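You operate a simulated robot arm through the tools that you are given. There is no shell and no other tool. Be economical: measure what you need, move in short steps, check, and stop when the job is done.

You are at the controls of a simulated robot arm. One attempt, no reset.

Task
Set both collars of the shaft fixture to the WIDE marks.
Fine: loosen each thumb screw, slide the collar, tighten the screw again.

Only the result counts: the job must be done as asked and must still hold three seconds after the hand-in. Knocking over, shifting, dropping, spilling or breaking anything else fails it.

Robot
A 6-joint arm with a two-finger parallel gripper, fixed in place. Base frame: the origin is at the foot of the arm, x ahead of it, y to its left, z up. Units: mm, degrees, N and s.
Its first joint turns from -66.0 to 66.0 degrees. Payload 2.9 kg.
The TCP is the grasp point between the finger pads, 30 mm short of the fingertips. In the tool frame z runs along the fingers and y along their closing line. The gripper opens to 110 mm. The fingers are 20 mm wide and 10 mm thick; the gripper's body (48 by 112 mm) begins 55 mm behind the TCP.
Orientation is that of the tool frame in the base frame, as a unit quaternion [x, y, z, w]. With the fingers straight down and closing along the base's y, the tool's x points along the base's -x, its y along +y and its z along -z.

Tools
- The arm moves only by the tool step_arm. Its argument "increments" is a list of rows, each an object (a shift or turn left out is 0, a gripper value left out holds the last) with "angular": the turn, a rotation vector about the tool's x, y, z in degrees, a list of three; "slide": the shift along the tool's x, y, z in mm, a list of three; "hand": the gripper command, from -1 (shut) to 1 (fully open), values between in proportion. In form: [{"angular": [rx, ry, rz], "slide": [tx, ty, tz], "hand": hand}, ...]. A call has 1 to 10 rows; each row shifts and turns the commanded pose from where the row before left it, along the tool's axes as they then stand. Each row takes 0.2 s and may step no farther than 50 mm and 8.6 degrees from the row before; otherwise, or with a gripper value out of range, the whole call is refused. A pose out of reach is approached as far as the arm can. The call stops where the force on the tool passes 40 N (or 10 N more than at its start, if that is more) or the arm is blocked; 0.2 s more then pass. Each finger travels about 108 mm/s and halts on what it meets, pressing with about 44 N; the grip force reading is that of the motor and also rises with nothing between the fingers. The clock runs only during rows and for 0.2 s after the last one: add rows that do not move to give the fingers time. The reply holds the time, the measured pose of the TCP, the force on the tool along the base axes, the opening and the grip force, in the units named above and with some noise, and new pictures: "show" is both (left out), scene, wrist or none.
- Cameras (640 x 400 px; columns grow to the right, rows downward): "scene" is fixed at [63.8, 413.1, 1405]; the picture's right is [-0.90, -0.43, 0.00], its down [-0.18, 0.38, -0.91] and it looks along [0.39, -0.82, -0.42] (base axes); focal length 363 px, centre (320, 200). "wrist" rides on the gripper at [72, 17, -103] in the tool frame; the picture's right is [-0.23, 0.97, 0.00], its down [-0.76, -0.18, -0.62] and it looks along [-0.61, -0.14, 0.78] (tool axes); focal length 222 px, centre (320, 200).
- measure_at(camera, pixels): for up to 12 pixels [column, row] of the newest picture of that camera ("zoom" is the newest enlarged one), the place [x, y, z] in the base frame of the surface seen there, good to about 2 mm, but the place of the scene camera against the robot may be out by one fixed shift of up to 12 mm in any direction. No time passes.
- close_up(camera, box): a new picture of the part [left, top, right, bottom] of that camera's present view, enlarged. No time passes.
- hand_in(): hands the job in; it is judged then, once.

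Go step by step. Measure first, check grasps and placings, and put right what went wrong. The budget is 80 turns and 170 pictures, counting those below and the enlarged ones. Unless the task says otherwise, let go and move clear before handing in, and close with one line.

The tools are called after "Request:" by a JSON object that holds its "api" and its "payload". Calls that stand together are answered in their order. step_arm: Moves the arm, as the interface text tells. Its arguments: {"type":"object","properties":{"increments":{"type":"array","items":{"type":"object","properties":{"angular":{"type":"array","items":{"type":"number"}},"slide":{"type":"array","items":{"type":"number"}},"hand":{"type":"number"}}}},"show":{"type":"string","enum":["both","scene","wrist","none"]}},"required":["increments"]} The other tools are called the same way: measure_at (camera, pixels) gives the place of the surface under pixels of a picture; close_up (camera, box) takes an enlarged picture of a part of a camera's view; hand_in () hands the job in.

At the start:

```text
clock: 0.0
tcp_pos: [359.3, -41.9, 1194.5]
tcp_rot: [0.001, 1.0, 0.0, 0.0]
contact_force: [-0.4, 0.1, -0.5]
width: 110.1
gripper_force: 0.1
```

scene: 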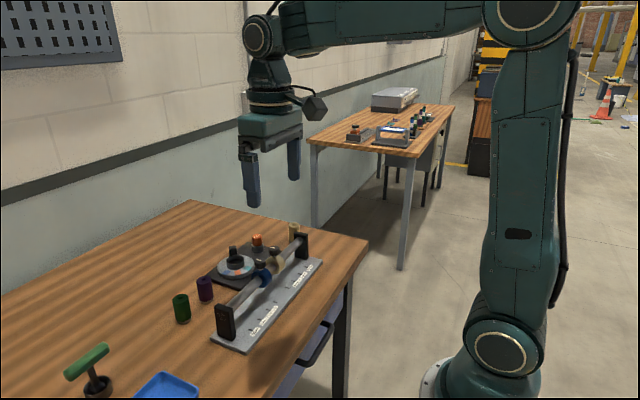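
wrist: 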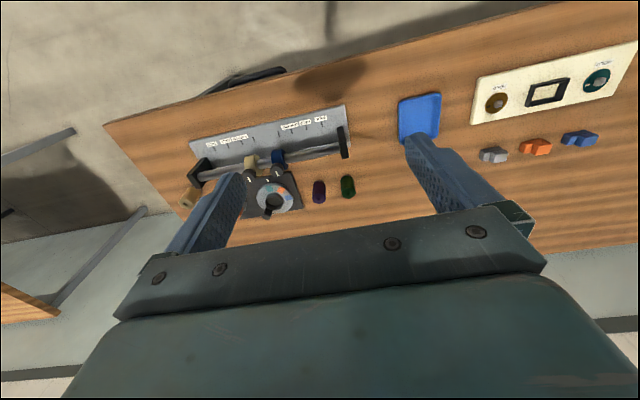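

The fixture is at scene (270,290) and wrist (265,150). I'll enlarge both views.

Request:
{"api": "close_up", "payload": {"camera": "scene", "box": [160, 210, 360, 360]}}

Request:
{"api": "close_up", "payload": {"camera": "wrist", "box": [170, 90, 370, 215]}}

```text
2.67 times, centred on (260, 285) of scene
```

zoom: 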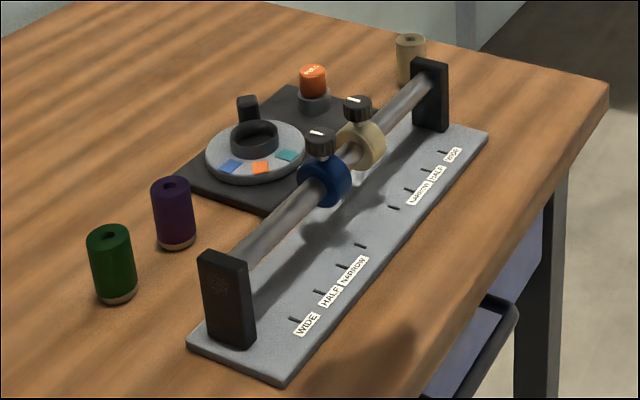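

```text
3.20 times, centred on (270, 152) of wrist
```

zoom: 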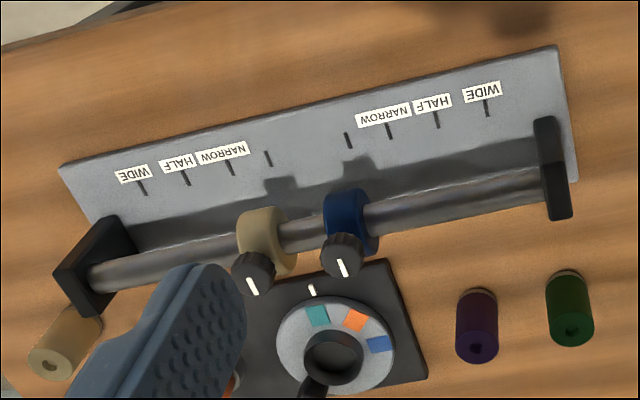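

The newest zoom (wrist) shows the ticks, collars and screws clearly. I'll measure them.

Request:
{"api": "measure_at", "payload": {"camera": "zoom", "pixels": [[143, 188], [186, 178], [231, 168], [268, 158], [348, 140], [389, 131], [436, 120], [487, 108], [252, 270], [343, 258], [262, 220], [345, 200]]}}

Request:
{"api": "measure_at", "payload": {"camera": "zoom", "pixels": [[160, 255], [450, 205], [100, 240], [550, 150], [65, 170], [560, 60], [300, 235], [253, 285], [343, 268], [280, 245], [370, 230], [580, 175]]}}

```text
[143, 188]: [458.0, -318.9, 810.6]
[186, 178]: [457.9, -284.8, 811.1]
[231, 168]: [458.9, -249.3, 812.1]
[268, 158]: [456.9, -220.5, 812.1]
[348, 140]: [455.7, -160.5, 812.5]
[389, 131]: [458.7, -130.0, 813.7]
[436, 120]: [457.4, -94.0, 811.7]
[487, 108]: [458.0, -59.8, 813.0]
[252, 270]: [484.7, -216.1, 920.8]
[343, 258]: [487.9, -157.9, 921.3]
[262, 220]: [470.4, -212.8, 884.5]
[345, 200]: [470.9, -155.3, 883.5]
```

```text
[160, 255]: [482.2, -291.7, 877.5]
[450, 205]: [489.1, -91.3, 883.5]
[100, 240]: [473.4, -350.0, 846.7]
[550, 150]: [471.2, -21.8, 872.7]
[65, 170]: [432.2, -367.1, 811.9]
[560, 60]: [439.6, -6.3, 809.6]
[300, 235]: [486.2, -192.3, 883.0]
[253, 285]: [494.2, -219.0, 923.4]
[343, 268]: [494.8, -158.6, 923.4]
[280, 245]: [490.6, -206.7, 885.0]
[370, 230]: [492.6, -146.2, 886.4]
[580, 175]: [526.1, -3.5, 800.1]
```

The wrist measurement puts the table near z=800, not 884, so I'll cross-check with the scene camera.

Request:
{"api": "measure_at", "payload": {"camera": "scene", "pixels": [[150, 260], [340, 255], [200, 350], [271, 330], [264, 260], [281, 264], [300, 240], [226, 310], [254, 250]]}}

Request:
{"api": "measure_at", "payload": {"camera": "wrist", "pixels": [[150, 130], [370, 150], [550, 200], [200, 170], [320, 200], [420, 110]]}}

```text
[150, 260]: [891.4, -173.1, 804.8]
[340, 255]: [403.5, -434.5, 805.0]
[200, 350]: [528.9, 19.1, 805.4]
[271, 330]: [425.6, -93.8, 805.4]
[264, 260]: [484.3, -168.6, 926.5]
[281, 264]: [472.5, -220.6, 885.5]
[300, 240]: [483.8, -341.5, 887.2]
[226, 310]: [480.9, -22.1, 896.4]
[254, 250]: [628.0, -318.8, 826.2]
```

```text
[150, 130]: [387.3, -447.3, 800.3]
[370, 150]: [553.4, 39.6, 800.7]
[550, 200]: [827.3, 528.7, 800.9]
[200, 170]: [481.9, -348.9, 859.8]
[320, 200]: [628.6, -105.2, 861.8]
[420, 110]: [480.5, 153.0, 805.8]
```

Both cameras agree that the table is at z≈800–805. The knobs top out near z≈923, over a rod at x≈485. I'll move above the tan knob for a closer look.

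Request:
{"api": "step_arm", "payload": {"increments": [{"slide": [-21.5, -29.2, 24], "hand": 0}, {"slide": [-21.5, -29.2, 24]}, {"slide": [-21.5, -29.2, 24]}, {"slide": [-21.5, -29.2, 24]}, {"slide": [-21.5, -29.2, 24]}, {"slide": [-21.5, -29.2, 24]}, {"slide": [0, 0, 0]}]}}

```text
clock: 1.6
tcp_pos: [487.7, -218.0, 1049.9]
tcp_rot: [0.0, 1.0, -0.001, 0.0]
contact_force: [-0.4, -0.9, 0.0]
width: 54.7
gripper_force: 0.0
```

scene: 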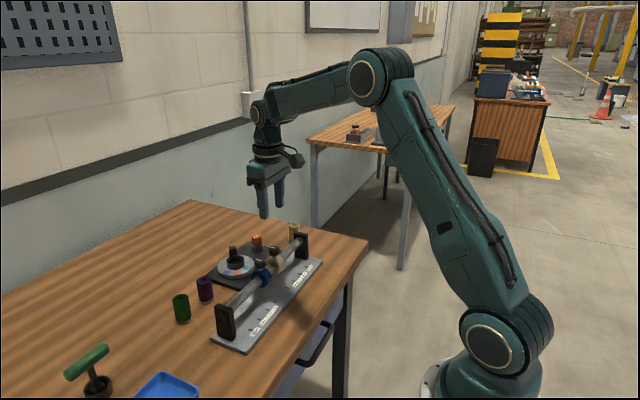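
wrist: 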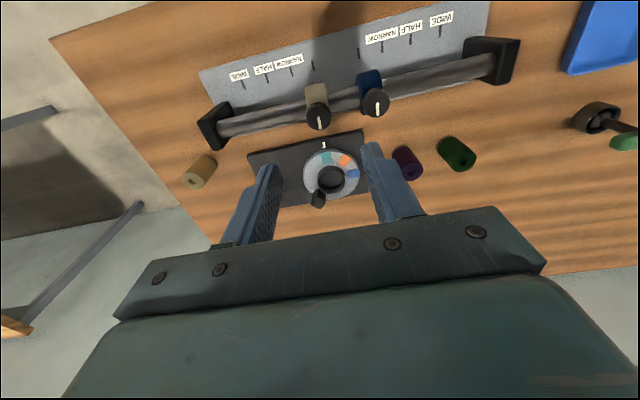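

Request:
{"api": "close_up", "payload": {"camera": "wrist", "box": [190, 10, 350, 160]}}

Request:
{"api": "close_up", "payload": {"camera": "wrist", "box": [280, 0, 530, 156]}}

Request:
{"api": "measure_at", "payload": {"camera": "wrist", "pixels": [[243, 84], [440, 30], [319, 121], [375, 101], [316, 88], [368, 77], [205, 128], [495, 45], [514, 42], [225, 128], [470, 72], [319, 128]]}}

```text
2.67 times, centred on (270, 85) of wrist
```

zoom: 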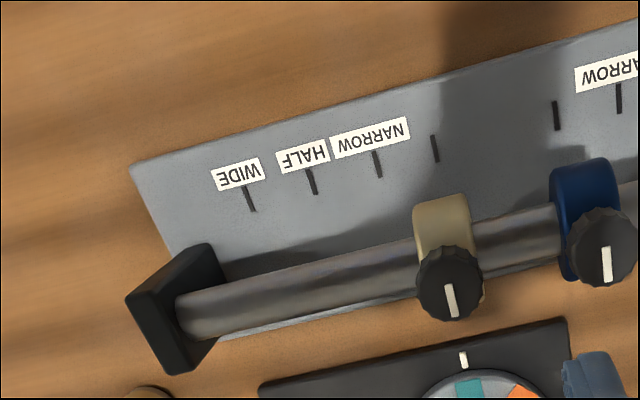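

```text
2.56 times, centred on (405, 78) of wrist
```

zoom: 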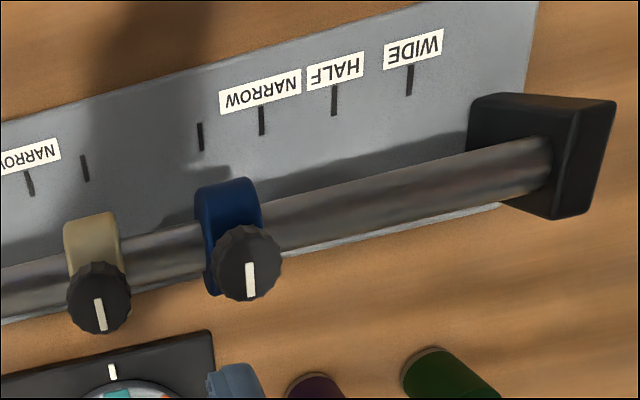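

```text
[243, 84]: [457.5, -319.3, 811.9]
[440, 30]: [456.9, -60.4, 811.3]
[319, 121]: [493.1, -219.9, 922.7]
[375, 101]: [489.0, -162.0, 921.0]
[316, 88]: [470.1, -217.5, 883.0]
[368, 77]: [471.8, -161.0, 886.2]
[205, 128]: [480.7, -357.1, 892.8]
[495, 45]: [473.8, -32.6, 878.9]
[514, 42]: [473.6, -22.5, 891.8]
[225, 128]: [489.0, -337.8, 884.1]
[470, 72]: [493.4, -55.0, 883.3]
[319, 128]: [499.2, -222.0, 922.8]
```

Request:
{"api": "measure_at", "payload": {"camera": "zoom", "pixels": [[99, 297], [72, 300], [127, 292], [97, 270], [101, 328], [248, 268], [219, 270], [277, 262], [246, 235], [249, 296], [95, 215], [85, 255]]}}

Request:
{"api": "measure_at", "payload": {"camera": "scene", "pixels": [[264, 260], [263, 268], [276, 250], [276, 258], [302, 236], [226, 308]]}}

Request:
{"api": "close_up", "payload": {"camera": "scene", "box": [235, 235, 315, 285]}}

```text
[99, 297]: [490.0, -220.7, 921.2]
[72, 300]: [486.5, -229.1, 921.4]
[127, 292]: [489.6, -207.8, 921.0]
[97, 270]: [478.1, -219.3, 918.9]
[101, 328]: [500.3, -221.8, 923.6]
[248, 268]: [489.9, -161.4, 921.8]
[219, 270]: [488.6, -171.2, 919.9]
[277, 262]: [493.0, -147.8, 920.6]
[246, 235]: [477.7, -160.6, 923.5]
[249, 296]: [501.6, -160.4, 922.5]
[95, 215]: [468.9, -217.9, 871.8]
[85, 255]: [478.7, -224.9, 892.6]
```

```text
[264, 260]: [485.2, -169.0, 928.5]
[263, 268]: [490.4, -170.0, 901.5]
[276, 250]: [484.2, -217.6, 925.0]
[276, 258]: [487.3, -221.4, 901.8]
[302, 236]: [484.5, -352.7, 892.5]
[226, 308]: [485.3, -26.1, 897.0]
```

```text
8.00 times, centred on (275, 260) of scene
```

zoom: 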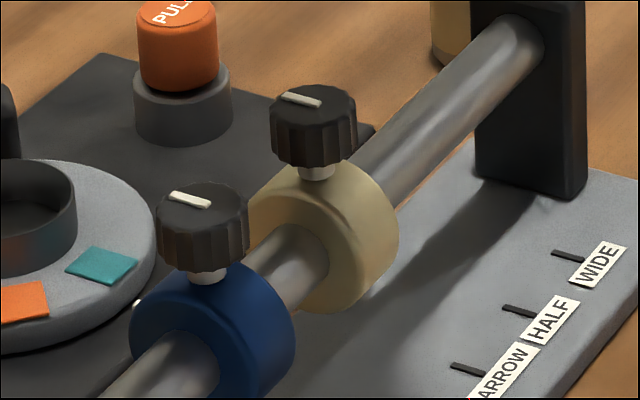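

The tan knob is centred at (489.5, −220), with its top at z 922, its underside near 904 and the collar top near 896. I'll descend to put the fingertips at about 907 and close.

Request:
{"api": "step_arm", "payload": {"increments": [{"slide": [-2, -2, 40]}, {"slide": [0, 0, 40]}, {"slide": [0, 0, 20]}, {"slide": [0, 0, 13]}, {}]}}

```text
clock: 2.8
tcp_pos: [489.6, -218.1, 937.2]
tcp_rot: [0.0, 1.0, 0.0, 0.0]
contact_force: [0.2, -0.2, -0.1]
width: 54.7
gripper_force: 0.0
```

scene: 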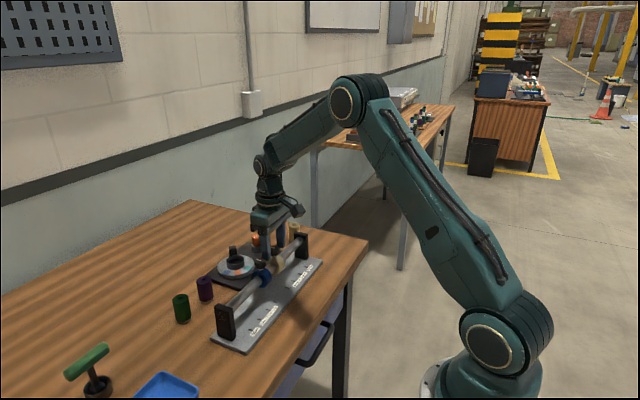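
wrist: 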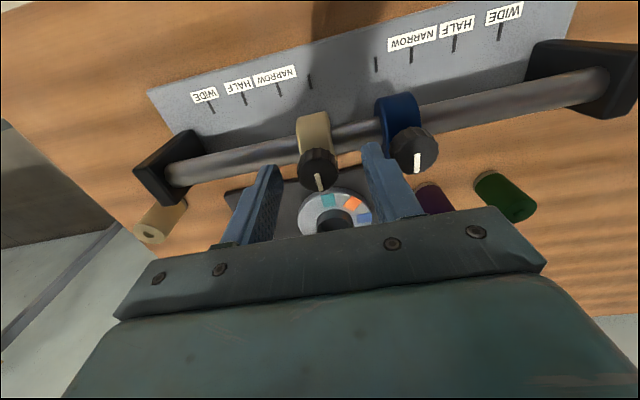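

Request:
{"api": "measure_at", "payload": {"camera": "wrist", "pixels": [[319, 172], [303, 172], [335, 168], [319, 155], [319, 184], [312, 122]]}}

Request:
{"api": "close_up", "payload": {"camera": "wrist", "box": [240, 100, 400, 200]}}

Request:
{"api": "close_up", "payload": {"camera": "scene", "box": [235, 230, 315, 280]}}

```text
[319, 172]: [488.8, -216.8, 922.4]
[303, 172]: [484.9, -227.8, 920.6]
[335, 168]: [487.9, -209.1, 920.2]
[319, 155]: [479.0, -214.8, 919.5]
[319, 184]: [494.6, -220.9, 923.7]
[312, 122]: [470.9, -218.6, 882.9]
```

```text
4.00 times, centred on (320, 150) of wrist
```

zoom: 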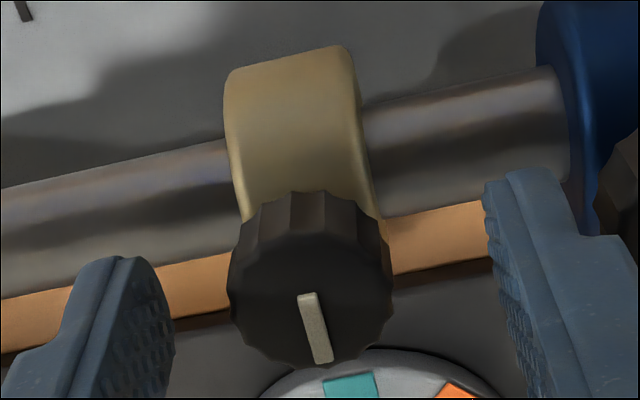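

```text
8.00 times, centred on (275, 255) of scene
```

zoom: 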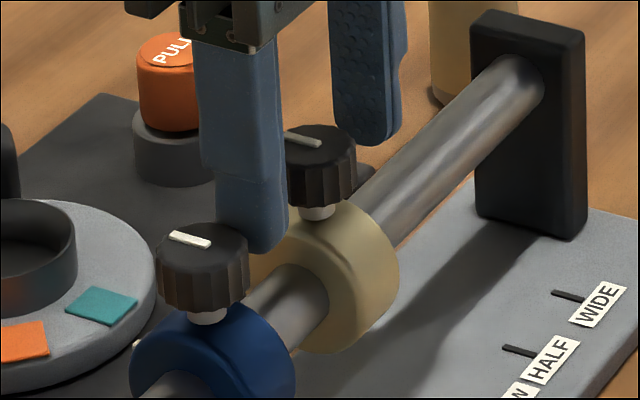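

The fingers straddle the tan knob. Closing on it.

Request:
{"api": "step_arm", "payload": {"increments": [{"slide": [0, -1, 0], "hand": -1}, {}, {}], "show": "none"}}

```text
clock: 3.6
tcp_pos: [488.8, -220.6, 937.7]
tcp_rot: [-0.001, 1.0, -0.001, 0.0]
contact_force: [0.2, -4.7, -3.5]
width: 25.5
gripper_force: 44.8
```

The knob is gripped at 25.5 mm. I'll turn it counter-clockwise seen from above (negative tool z).

Request:
{"api": "step_arm", "payload": {"increments": [{"angular": [0, 0, -8]}, {"angular": [0, 0, -8]}, {"angular": [0, 0, -8]}, {"angular": [0, 0, -8]}, {"angular": [0, 0, -8]}, {}]}}

```text
clock: 5.0
tcp_pos: [489.6, -220.2, 937.1]
tcp_rot: [-0.342, 0.94, 0.001, -0.001]
contact_force: [1.7, -8.1, -14.5]
width: 25.4
gripper_force: 45.0
```

scene: 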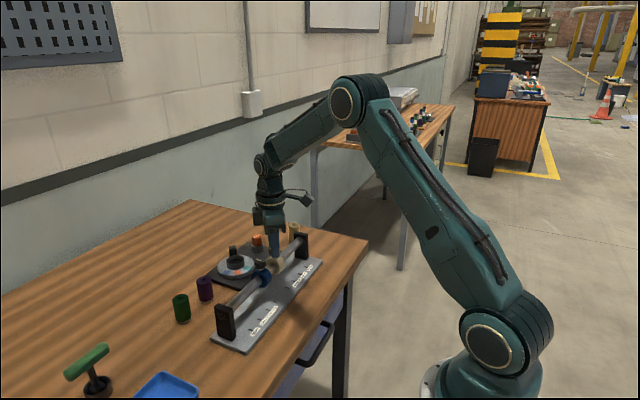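
wrist: 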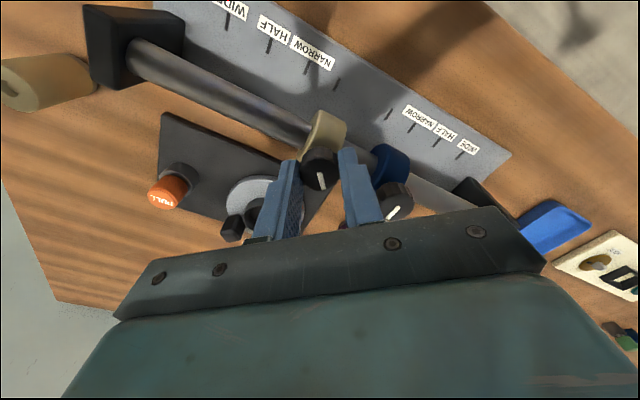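

The index line moved with the hand, so the knob has turned about 40°. The vertical force is building (−14.5 N). I'll continue and watch it.

Request:
{"api": "step_arm", "payload": {"increments": [{"angular": [0, 0, -8]}, {"angular": [0, 0, -8]}, {"angular": [0, 0, -8]}, {}], "show": "none"}}

Request:
{"api": "close_up", "payload": {"camera": "wrist", "box": [240, 80, 440, 205]}}

Request:
{"api": "close_up", "payload": {"camera": "scene", "box": [235, 230, 315, 280]}}

```text
clock: 6.0
tcp_pos: [489.6, -220.4, 937.2]
tcp_rot: [-0.531, 0.847, 0.0, -0.001]
contact_force: [1.1, -9.7, -20.5]
width: 25.4
gripper_force: 44.9
```

```text
3.20 times, centred on (340, 142) of wrist
```

zoom: 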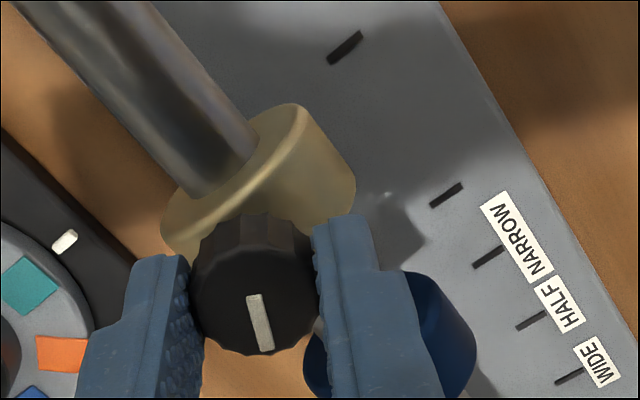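

```text
8.00 times, centred on (275, 255) of scene
```

zoom: 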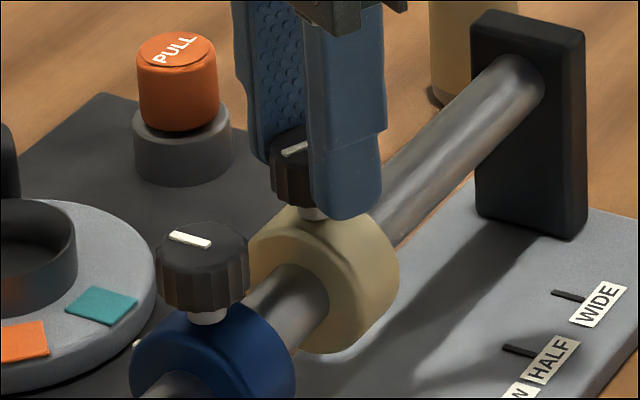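

The knob turns with the fingers. To learn which way it's travelling along its thread, I'll shift down 0.5 mm and see how the force changes.

Request:
{"api": "step_arm", "payload": {"increments": [{"slide": [0, 0, 0.5]}, {}], "show": "none"}}

```text
clock: 6.6
tcp_pos: [490.4, -221.2, 936.6]
tcp_rot: [-0.531, 0.848, 0.001, 0.0]
contact_force: [-2.1, -11.0, -18.4]
width: 25.3
gripper_force: 45.4
```

The force barely changed. I'll continue unscrewing another 40°.

Request:
{"api": "step_arm", "payload": {"increments": [{"angular": [0, 0, -8]}, {"angular": [0, 0, -8]}, {"angular": [0, 0, -8]}, {"angular": [0, 0, -2]}, {}], "show": "wrist"}}

Request:
{"api": "close_up", "payload": {"camera": "scene", "box": [235, 230, 315, 280]}}

```text
clock: 7.8
tcp_pos: [489.4, -220.0, 936.9]
tcp_rot: [0.708, -0.706, 0.0, 0.0]
contact_force: [-4.1, -10.2, -12.6]
width: 25.2
gripper_force: 44.9
```

wrist: 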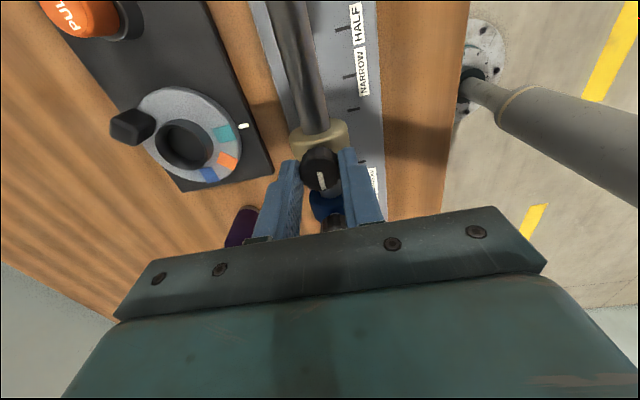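

```text
8.00 times, centred on (275, 255) of scene
```

zoom: 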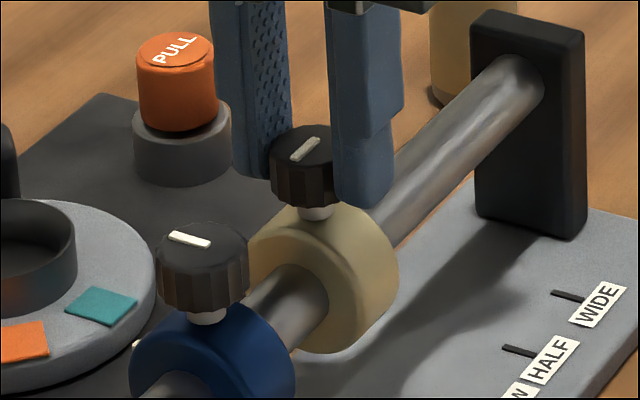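

The knob has turned 90°, and tool +x now points along base −y. I'll try a 4 mm slide to test whether it's loose.

Request:
{"api": "step_arm", "payload": {"increments": [{"slide": [2, 0, 0]}, {"slide": [2, 0, 0]}, {}], "show": "wrist"}}

```text
clock: 8.6
tcp_pos: [489.9, -223.0, 935.9]
tcp_rot: [0.708, -0.706, -0.001, 0.0]
contact_force: [-2.6, 1.3, -4.7]
width: 24.9
gripper_force: 45.0
```

wrist: 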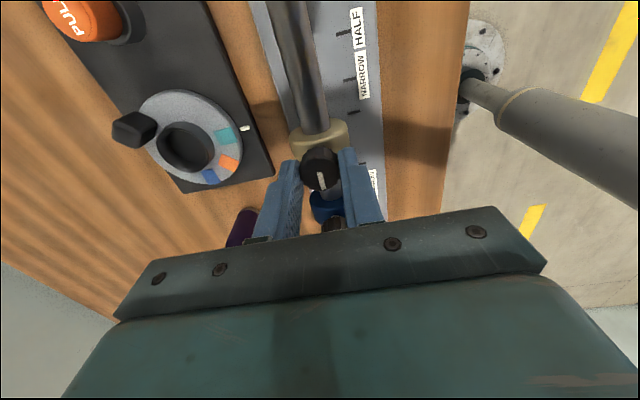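

The force stayed at about 1 N and the collar seems to follow. I'll slide 15 mm more and check.

Request:
{"api": "step_arm", "payload": {"increments": [{"slide": [5, 0, 0]}, {"slide": [5, 0, 0]}, {"slide": [5, 0, 0]}, {}]}}

Request:
{"api": "close_up", "payload": {"camera": "scene", "box": [235, 230, 315, 280]}}

```text
clock: 9.6
tcp_pos: [490.7, -238.2, 936.7]
tcp_rot: [-0.706, 0.708, 0.0, 0.0]
contact_force: [1.3, 0.5, -5.7]
width: 25.5
gripper_force: 44.8
```

scene: 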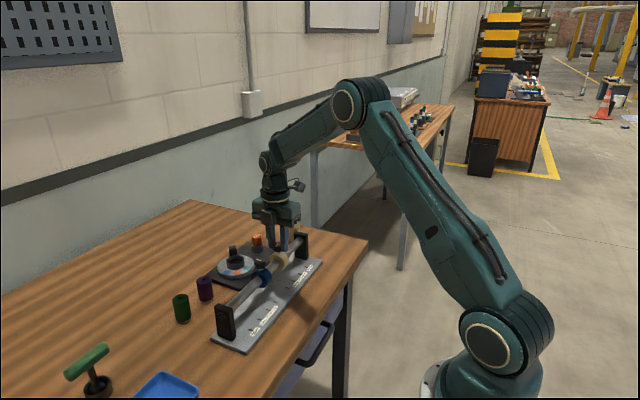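
wrist: 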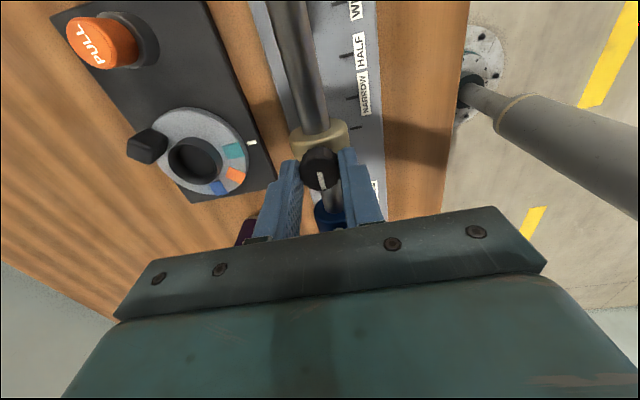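

```text
8.00 times, centred on (275, 255) of scene
```

zoom: 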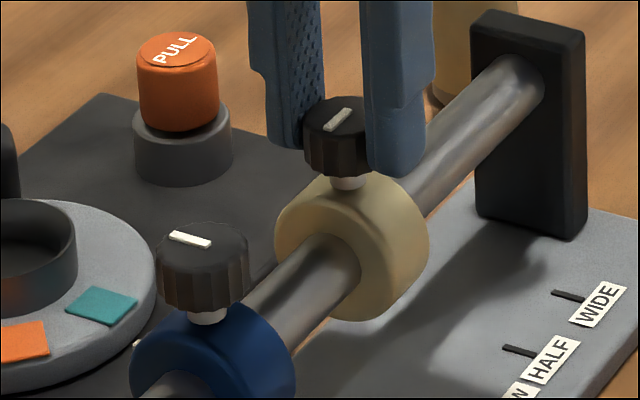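

The collar slides with the hand. Now I'll go on to near y = −319.5, 81 mm more.

Request:
{"api": "step_arm", "payload": {"increments": [{"slide": [10, 0, 0]}, {"slide": [10, 0, 0]}, {"slide": [10, 0, 0]}, {"slide": [10, 0, 0]}, {"slide": [10, 0, 0]}, {"slide": [10, 0, 0]}, {"slide": [10, 0, 0]}, {"slide": [6, 0, 0]}, {"slide": [3.5, 0, 0]}, {}]}}

Request:
{"api": "close_up", "payload": {"camera": "scene", "box": [255, 215, 335, 265]}}

Request:
{"api": "close_up", "payload": {"camera": "wrist", "box": [260, 50, 420, 200]}}

```text
clock: 11.8
tcp_pos: [491.1, -318.6, 935.6]
tcp_rot: [0.707, -0.707, -0.001, 0.0]
contact_force: [4.5, 1.0, -7.8]
width: 25.3
gripper_force: 44.9
```

scene: 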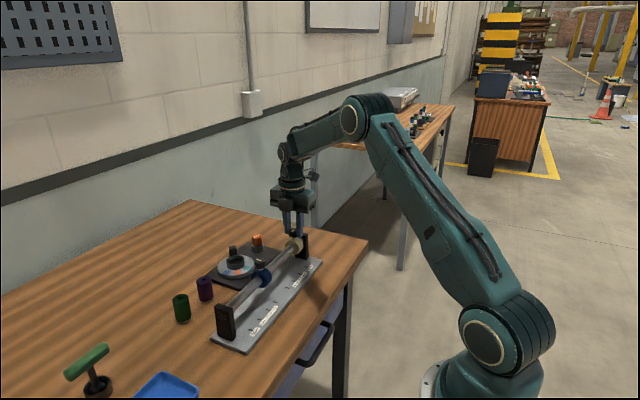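
wrist: 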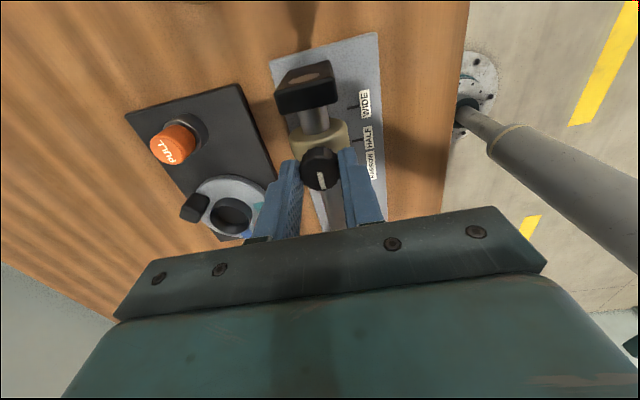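

```text
8.00 times, centred on (295, 240) of scene
```

zoom: 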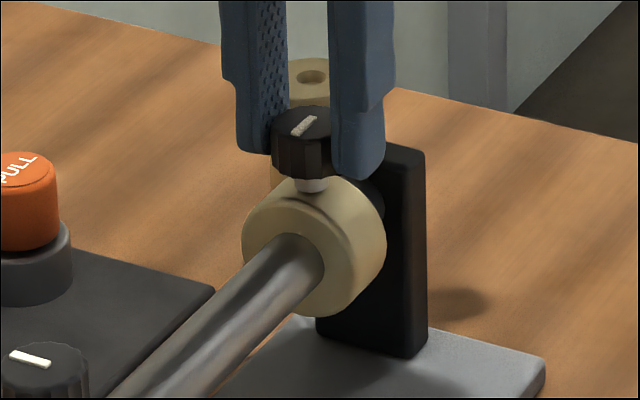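

```text
2.67 times, centred on (340, 125) of wrist
```

zoom: 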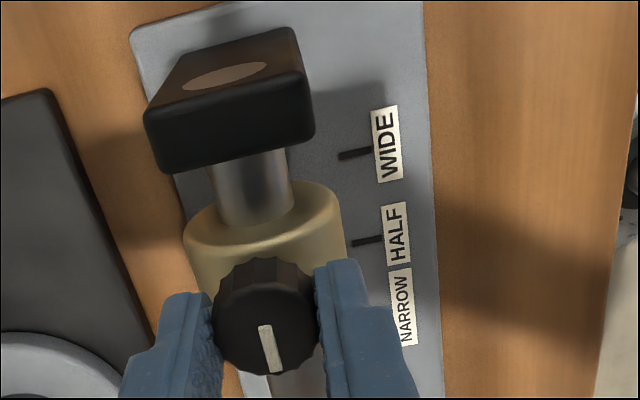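

I'll measure the mark, the collar's far rim and the knob in this view.

Request:
{"api": "measure_at", "payload": {"camera": "zoom", "pixels": [[355, 154], [367, 241], [264, 310], [262, 285], [266, 360], [205, 245], [320, 205], [300, 240], [250, 235], [240, 240], [285, 205], [330, 250]]}}

Request:
{"api": "measure_at", "payload": {"camera": "scene", "pixels": [[287, 243], [293, 238], [300, 240], [295, 238], [302, 243], [301, 250], [297, 250], [288, 248]]}}

```text
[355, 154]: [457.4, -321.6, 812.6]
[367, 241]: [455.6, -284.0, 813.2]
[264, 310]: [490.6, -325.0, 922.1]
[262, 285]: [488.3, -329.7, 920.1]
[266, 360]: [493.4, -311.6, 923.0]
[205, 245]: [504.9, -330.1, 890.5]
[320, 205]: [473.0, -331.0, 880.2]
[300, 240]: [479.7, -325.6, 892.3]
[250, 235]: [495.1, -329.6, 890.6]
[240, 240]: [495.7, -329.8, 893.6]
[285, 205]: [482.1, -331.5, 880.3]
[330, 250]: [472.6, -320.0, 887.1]
```

```text
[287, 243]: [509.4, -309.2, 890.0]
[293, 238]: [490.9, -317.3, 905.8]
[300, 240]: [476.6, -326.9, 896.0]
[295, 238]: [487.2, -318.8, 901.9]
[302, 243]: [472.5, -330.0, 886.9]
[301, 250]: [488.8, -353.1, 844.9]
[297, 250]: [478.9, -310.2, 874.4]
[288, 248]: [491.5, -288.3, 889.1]
```

The collar faces are at −330.5 and −309.5 in y, so its centre is about −319.5. The mark is near −320. I'll nudge 0.7 mm, then screw back clockwise by the full 90°.

Request:
{"api": "step_arm", "payload": {"increments": [{"slide": [0.7, 0, 0]}, {"angular": [0, 0, 8]}, {"angular": [0, 0, 8]}, {"angular": [0, 0, 8]}, {"angular": [0, 0, 8]}, {"angular": [0, 0, 8]}, {"angular": [0, 0, 8]}, {"angular": [0, 0, 8]}, {"angular": [0, 0, 8]}, {}], "show": "none"}}

```text
clock: 14.0
tcp_pos: [489.5, -318.2, 936.8]
tcp_rot: [-0.224, 0.974, 0.0, 0.0]
contact_force: [-2.5, 0.8, -3.3]
width: 25.2
gripper_force: 45.3
```

Request:
{"api": "step_arm", "payload": {"increments": [{}]}}

Request:
{"api": "close_up", "payload": {"camera": "wrist", "box": [240, 50, 400, 200]}}

```text
clock: 14.4
tcp_pos: [490.1, -318.5, 935.8]
tcp_rot: [-0.224, 0.975, 0.0, 0.0]
contact_force: [-5.0, 0.0, -2.2]
width: 25.0
gripper_force: 44.9
```

scene: 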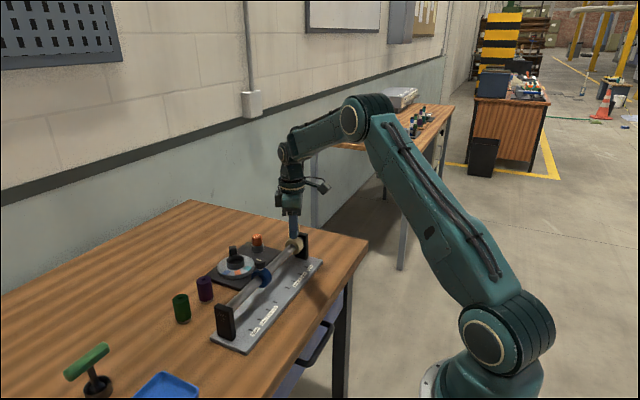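
wrist: 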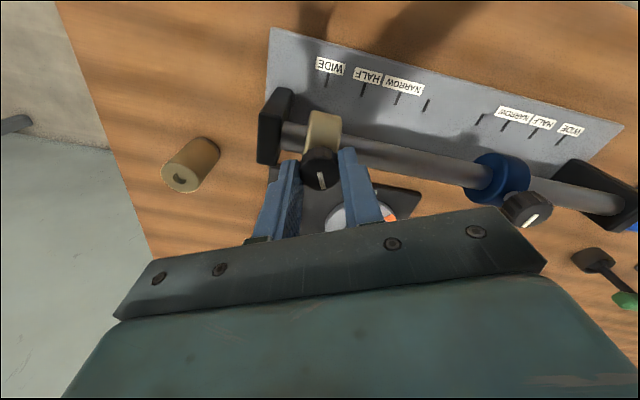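

```text
2.67 times, centred on (320, 125) of wrist
```

zoom: 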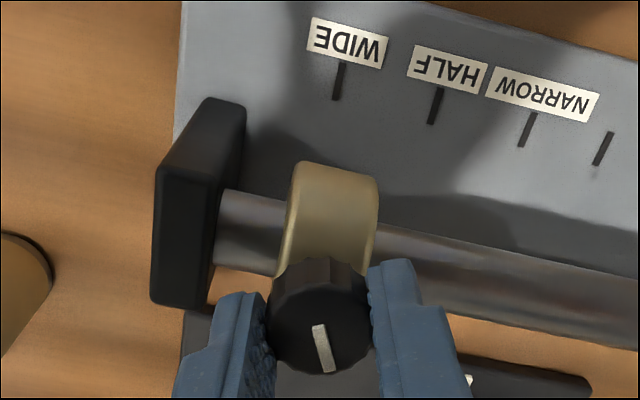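

Request:
{"api": "measure_at", "payload": {"camera": "zoom", "pixels": [[339, 80], [342, 70], [336, 92], [435, 105], [527, 130], [603, 148], [296, 205], [374, 215], [293, 225], [375, 235], [300, 180], [374, 195]]}}

Request:
{"api": "measure_at", "payload": {"camera": "wrist", "pixels": [[482, 119], [504, 126], [536, 134], [560, 142], [500, 160], [320, 170]]}}

```text
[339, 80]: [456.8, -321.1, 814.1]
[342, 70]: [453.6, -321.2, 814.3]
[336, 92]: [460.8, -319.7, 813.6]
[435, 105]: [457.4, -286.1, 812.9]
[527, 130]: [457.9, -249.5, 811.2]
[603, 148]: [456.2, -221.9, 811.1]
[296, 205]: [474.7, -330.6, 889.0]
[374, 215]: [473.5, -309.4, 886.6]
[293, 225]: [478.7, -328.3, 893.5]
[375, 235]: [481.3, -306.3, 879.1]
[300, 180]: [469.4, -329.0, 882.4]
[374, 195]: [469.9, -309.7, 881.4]
```

```text
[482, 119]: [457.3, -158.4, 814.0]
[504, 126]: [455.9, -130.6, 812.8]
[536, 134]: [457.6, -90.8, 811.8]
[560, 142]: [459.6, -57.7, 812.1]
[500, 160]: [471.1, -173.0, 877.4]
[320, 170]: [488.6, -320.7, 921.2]
```

The collar's centre is about −319.6 and the WIDE tick is at −320.3. I'll nudge 0.8 mm toward −y, then finish tightening slightly past the original angle.

Request:
{"api": "step_arm", "payload": {"increments": [{"slide": [0.35, -0.72, 0]}, {"angular": [0, 0, 8]}, {"angular": [0, 0, 8]}, {"angular": [0, 0, 8]}, {"angular": [0, 0, 2]}, {}], "show": "none"}}

Request:
{"api": "step_arm", "payload": {"increments": [{"angular": [0, 0, 4]}, {"angular": [0, 0, 4]}, {}], "show": "wrist"}}

```text
clock: 15.8
tcp_pos: [490.9, -318.9, 936.2]
tcp_rot: [0.001, 1.0, 0.0, -0.001]
contact_force: [-5.2, 7.7, -1.0]
width: 25.3
gripper_force: 44.8
```

```text
clock: 16.6
tcp_pos: [490.3, -319.1, 936.5]
tcp_rot: [0.07, 0.998, -0.001, 0.0]
contact_force: [2.5, 7.0, -2.5]
width: 25.3
gripper_force: 44.7
```

wrist: 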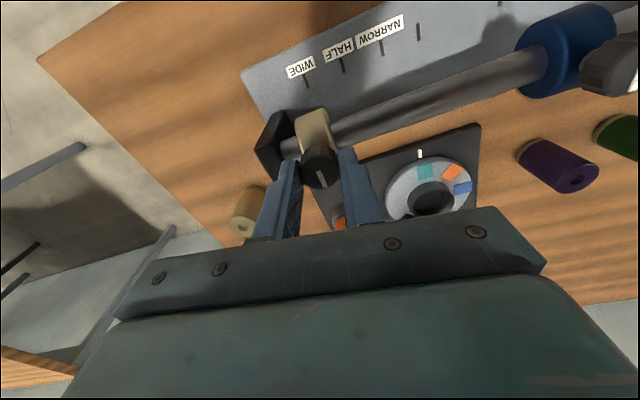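

The standing 7 N y-force (it was ~0 when loose) suggests the collar is now clamped. I'll add a little more tightening, then release and rise.

Request:
{"api": "step_arm", "payload": {"increments": [{"angular": [0, 0, 6]}, {"angular": [0, 0, 6]}, {}], "show": "wrist"}}

Request:
{"api": "close_up", "payload": {"camera": "wrist", "box": [240, 50, 400, 200]}}

```text
clock: 17.4
tcp_pos: [490.0, -319.4, 937.8]
tcp_rot: [0.174, 0.985, -0.001, 0.0]
contact_force: [0.3, 6.0, 2.9]
width: 25.3
gripper_force: 44.6
```

wrist: 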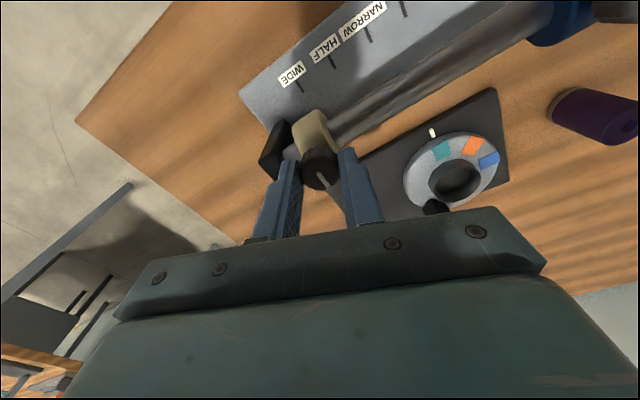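

```text
2.67 times, centred on (320, 125) of wrist
```

zoom: 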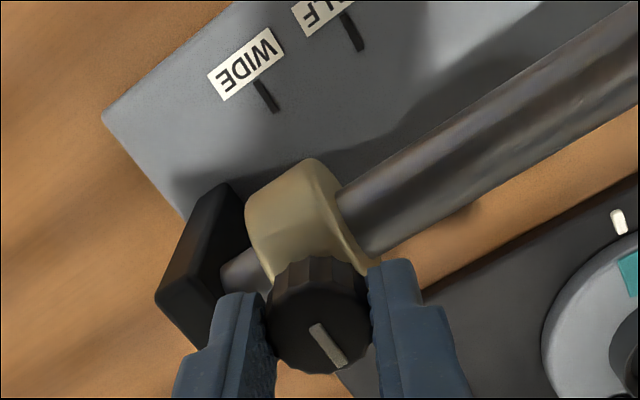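

The index line now lags the hand, so the pads are slipping on a knob that has reached its stop. It's tight. I'll release and rise.

Request:
{"api": "step_arm", "payload": {"increments": [{"hand": 0}, {}, {"slide": [0, 0, -40]}, {"slide": [0, 0, -40], "angular": [0, 0, -8]}, {"slide": [0, 0, -30], "angular": [0, 0, -8]}, {"angular": [0, 0, -4]}, {}]}}

Request:
{"api": "close_up", "payload": {"camera": "wrist", "box": [240, 30, 400, 130]}}

```text
clock: 19.0
tcp_pos: [490.4, -319.0, 1045.9]
tcp_rot: [-0.001, 1.0, 0.001, 0.0]
contact_force: [0.0, 0.6, 0.5]
width: 55.1
gripper_force: 0.1
```

scene: 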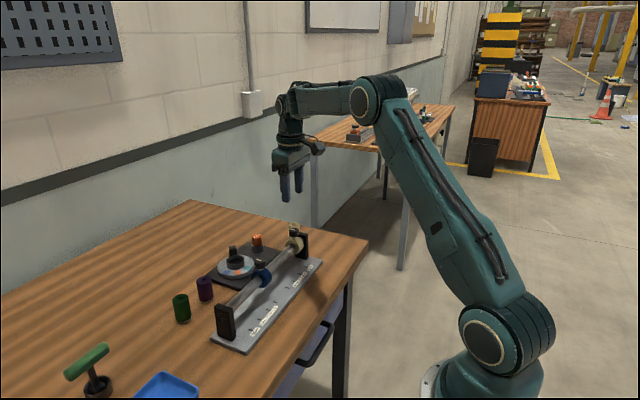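
wrist: 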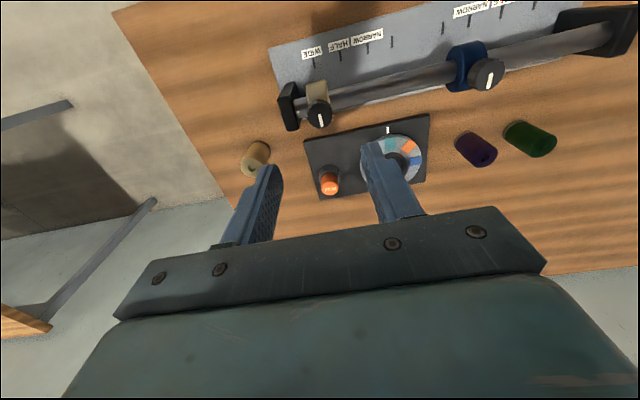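

```text
4.00 times, centred on (320, 80) of wrist
```

zoom: 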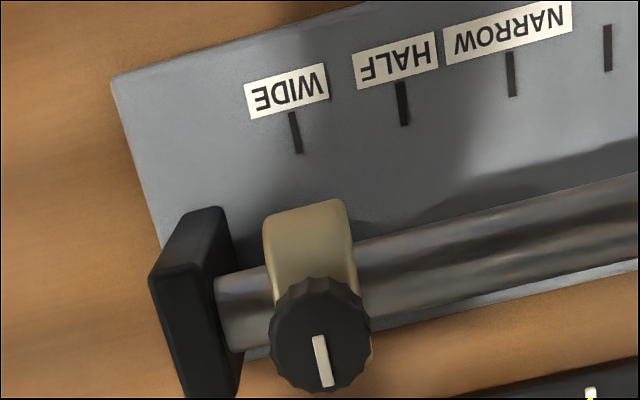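

The index line is back at its original tight angle. I'll verify the position.

Request:
{"api": "measure_at", "payload": {"camera": "zoom", "pixels": [[292, 120], [295, 133], [298, 148], [403, 104], [512, 75], [268, 230], [348, 220], [270, 245], [351, 240], [320, 340], [345, 210], [267, 222]]}}

Request:
{"api": "close_up", "payload": {"camera": "scene", "box": [245, 220, 325, 280]}}

```text
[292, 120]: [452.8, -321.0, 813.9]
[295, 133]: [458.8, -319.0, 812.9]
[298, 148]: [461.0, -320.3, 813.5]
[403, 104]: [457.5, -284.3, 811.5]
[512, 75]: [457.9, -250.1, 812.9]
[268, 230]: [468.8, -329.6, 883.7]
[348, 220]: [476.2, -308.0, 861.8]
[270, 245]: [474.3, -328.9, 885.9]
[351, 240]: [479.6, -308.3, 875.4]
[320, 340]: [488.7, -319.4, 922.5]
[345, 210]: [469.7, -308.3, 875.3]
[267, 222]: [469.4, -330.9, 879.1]
```

```text
6.67 times, centred on (285, 250) of scene
```

zoom: 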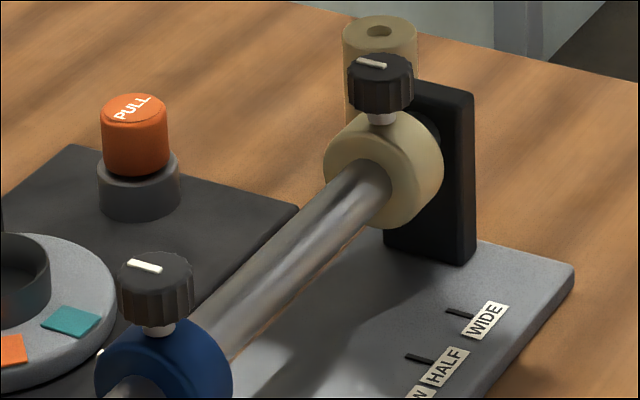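

Tan is set within about 1 mm. Next I'll move over the blue knob at (490, −160.5).

Request:
{"api": "step_arm", "payload": {"increments": [{"slide": [0, 40, 0]}, {"slide": [0, 40, 0]}, {"slide": [0, 40, 0]}, {"slide": [0, 38, 0]}, {}, {"slide": [0, 0, 45]}, {"slide": [0, 0, 35]}, {"slide": [0, 0, 20]}, {"slide": [0, 0, 9]}, {}]}}

Request:
{"api": "close_up", "payload": {"camera": "wrist", "box": [240, 100, 400, 200]}}

Request:
{"api": "measure_at", "payload": {"camera": "wrist", "pixels": [[319, 172], [303, 172], [335, 168], [319, 157]]}}

```text
clock: 21.2
tcp_pos: [490.1, -162.4, 937.4]
tcp_rot: [0.0, 1.0, 0.0, 0.0]
contact_force: [-0.4, -0.1, -0.3]
width: 55.1
gripper_force: 0.0
```

scene: 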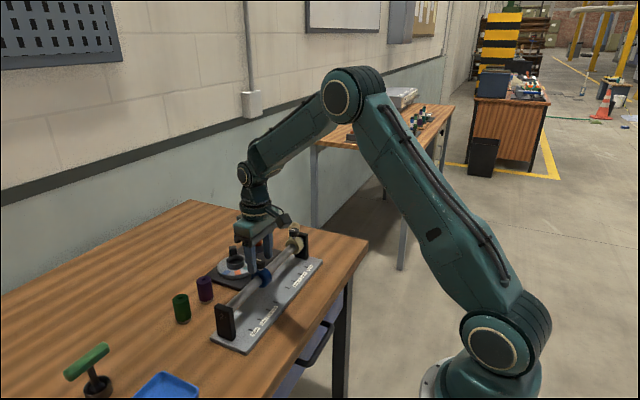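
wrist: 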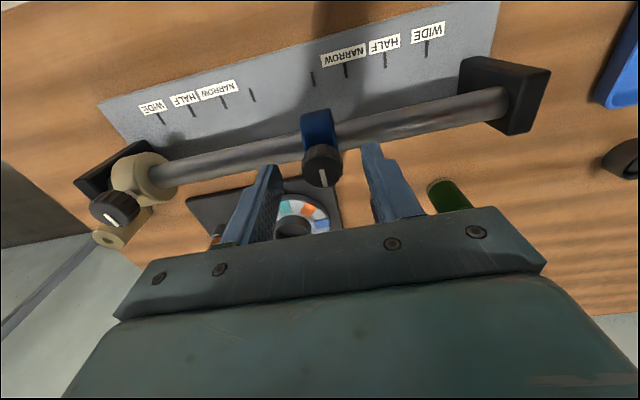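

```text
4.00 times, centred on (320, 150) of wrist
```

zoom: 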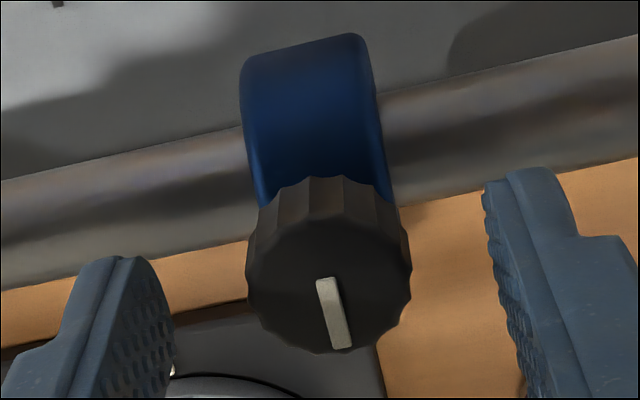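

```text
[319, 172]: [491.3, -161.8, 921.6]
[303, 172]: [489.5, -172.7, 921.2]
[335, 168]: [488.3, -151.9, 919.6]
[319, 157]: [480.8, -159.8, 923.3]
```

The knob sits centrally with slight offset. I'll shift +1.5 mm in y, close, and turn counter-clockwise 90°.

Request:
{"api": "step_arm", "payload": {"increments": [{"slide": [0.5, 1.5, 0]}, {"hand": -1}, {}, {}], "show": "none"}}

Request:
{"api": "step_arm", "payload": {"increments": [{"angular": [0, 0, -8]}, {"angular": [0, 0, -8]}, {"angular": [0, 0, -8]}, {"angular": [0, 0, -8]}, {"angular": [0, 0, -8]}, {}], "show": "none"}}

Request:
{"api": "step_arm", "payload": {"increments": [{"angular": [0, 0, -8]}, {"angular": [0, 0, -8]}, {"angular": [0, 0, -8]}, {"angular": [0, 0, -8]}, {"angular": [0, 0, -8]}, {"angular": [0, 0, -8]}, {"angular": [0, 0, -2]}, {}], "show": "wrist"}}

Request:
{"api": "close_up", "payload": {"camera": "scene", "box": [225, 230, 305, 290]}}

```text
clock: 22.2
tcp_pos: [490.1, -159.0, 937.1]
tcp_rot: [0.0, 1.0, 0.0, 0.001]
contact_force: [-0.1, 0.5, -1.3]
width: 25.3
gripper_force: 45.0
```

```text
clock: 23.6
tcp_pos: [489.9, -160.7, 938.0]
tcp_rot: [-0.344, 0.939, 0.0, 0.0]
contact_force: [5.5, 2.7, -7.4]
width: 25.4
gripper_force: 44.7
```

```text
clock: 25.4
tcp_pos: [489.4, -159.9, 937.4]
tcp_rot: [0.708, -0.706, 0.0, 0.0]
contact_force: [13.5, 4.0, -12.8]
width: 25.2
gripper_force: 45.0
```

wrist: 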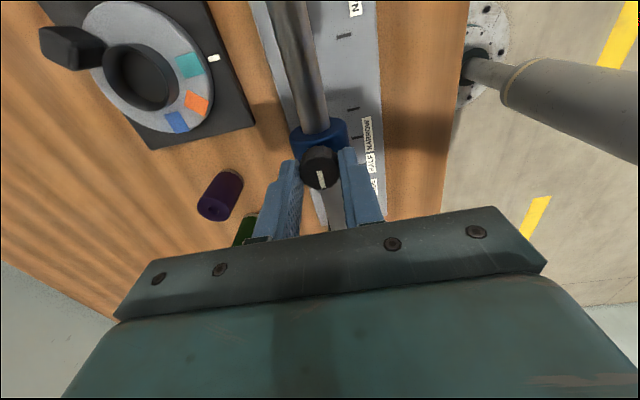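

```text
6.67 times, centred on (265, 260) of scene
```

zoom: 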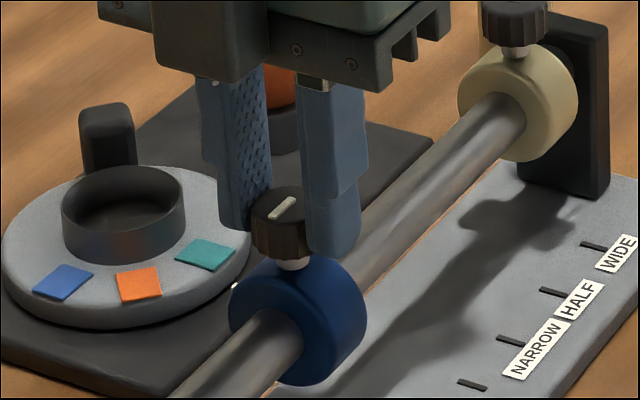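

The blue knob has turned 90°. I'll slide toward +y (tool −x), first 10 mm as a test.

Request:
{"api": "step_arm", "payload": {"increments": [{"slide": [-2, -0.7, 0]}, {"slide": [-3, 0, 0]}, {"slide": [-5, 0, 0]}, {}], "show": "none"}}

Request:
{"api": "close_up", "payload": {"camera": "scene", "box": [225, 230, 305, 290]}}

```text
clock: 26.4
tcp_pos: [491.2, -149.1, 937.2]
tcp_rot: [0.707, -0.707, -0.001, 0.001]
contact_force: [6.7, -1.9, -11.0]
width: 25.2
gripper_force: 44.7
```

```text
6.67 times, centred on (265, 260) of scene
```

zoom: 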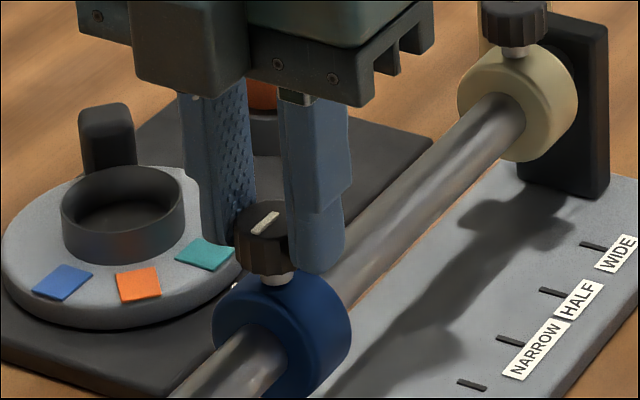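

It slides freely. I'll go 89 mm more toward y≈−60.

Request:
{"api": "step_arm", "payload": {"increments": [{"slide": [-10, 0, 0]}, {"slide": [-10, 0, 0]}, {"slide": [-10, 0, 0]}, {"slide": [-10, 0, 0]}, {"slide": [-10, 0, 0]}, {"slide": [-10, 0, 0]}, {"slide": [-10, 0, 0]}, {"slide": [-10, 0, 0]}, {"slide": [-9, 0, 0]}, {}]}}

Request:
{"api": "close_up", "payload": {"camera": "wrist", "box": [240, 50, 400, 200]}}

```text
clock: 28.6
tcp_pos: [490.7, -60.8, 937.7]
tcp_rot: [-0.707, 0.707, 0.0, 0.0]
contact_force: [-2.0, -1.5, -5.2]
width: 25.2
gripper_force: 45.2
```

scene: 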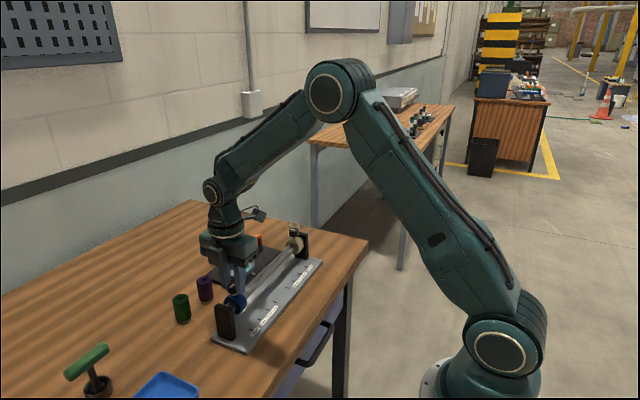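
wrist: 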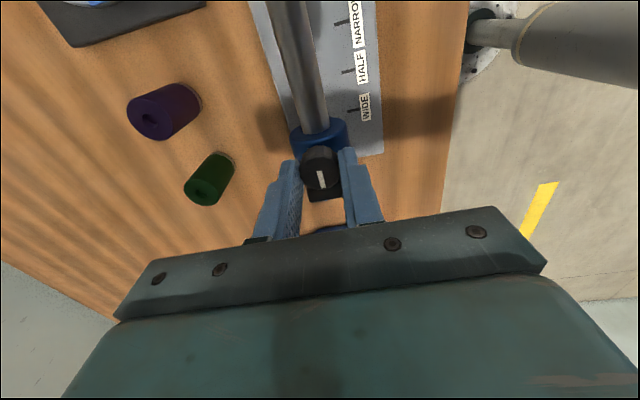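

```text
2.67 times, centred on (320, 125) of wrist
```

zoom: 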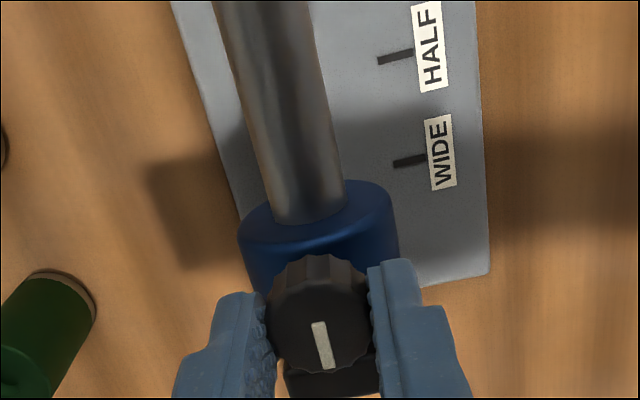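

Next I'll turn back most of the way (64°, expected to still be loose) to get a better side view for measuring.

Request:
{"api": "step_arm", "payload": {"increments": [{"angular": [0, 0, 8]}, {"angular": [0, 0, 8]}, {"angular": [0, 0, 8]}, {"angular": [0, 0, 8]}, {"angular": [0, 0, 8]}, {"angular": [0, 0, 8]}, {"angular": [0, 0, 8]}, {"angular": [0, 0, 8]}, {}], "show": "wrist"}}

Request:
{"api": "close_up", "payload": {"camera": "wrist", "box": [240, 50, 400, 200]}}

```text
clock: 30.6
tcp_pos: [491.0, -60.8, 936.8]
tcp_rot: [-0.224, 0.975, 0.0, 0.001]
contact_force: [-4.1, 1.7, -3.4]
width: 25.1
gripper_force: 45.5
```

wrist: 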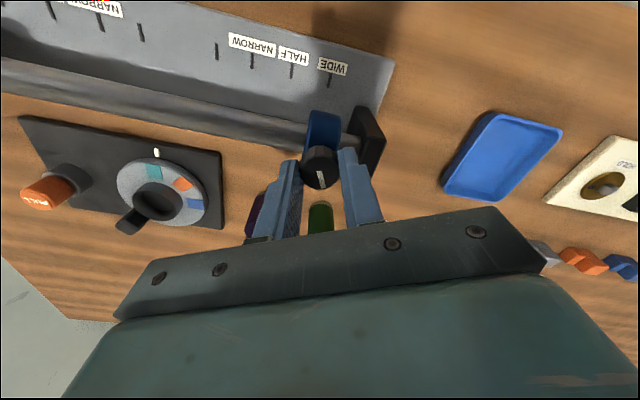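

```text
2.67 times, centred on (320, 125) of wrist
```

zoom: 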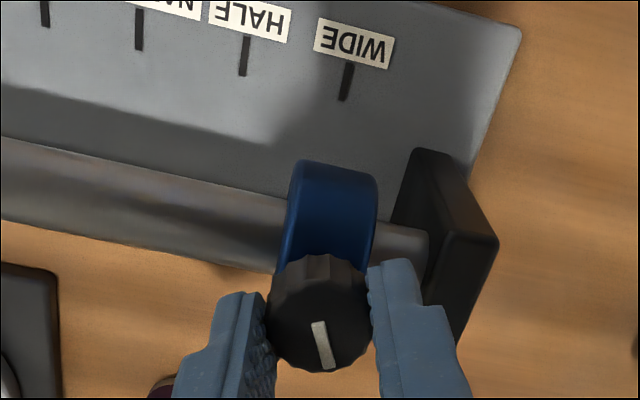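

Request:
{"api": "measure_at", "payload": {"camera": "zoom", "pixels": [[346, 80], [349, 70], [343, 92], [244, 56], [139, 30], [296, 205], [374, 215], [293, 225], [372, 235], [299, 180], [374, 195], [318, 310]]}}

```text
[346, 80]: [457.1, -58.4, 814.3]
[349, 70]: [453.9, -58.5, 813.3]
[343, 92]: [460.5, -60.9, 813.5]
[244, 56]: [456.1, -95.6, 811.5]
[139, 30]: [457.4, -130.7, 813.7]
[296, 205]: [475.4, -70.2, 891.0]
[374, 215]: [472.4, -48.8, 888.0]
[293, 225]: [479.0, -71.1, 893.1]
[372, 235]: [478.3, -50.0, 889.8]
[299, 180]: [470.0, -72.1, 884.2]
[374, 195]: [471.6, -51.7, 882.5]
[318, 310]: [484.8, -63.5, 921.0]
```

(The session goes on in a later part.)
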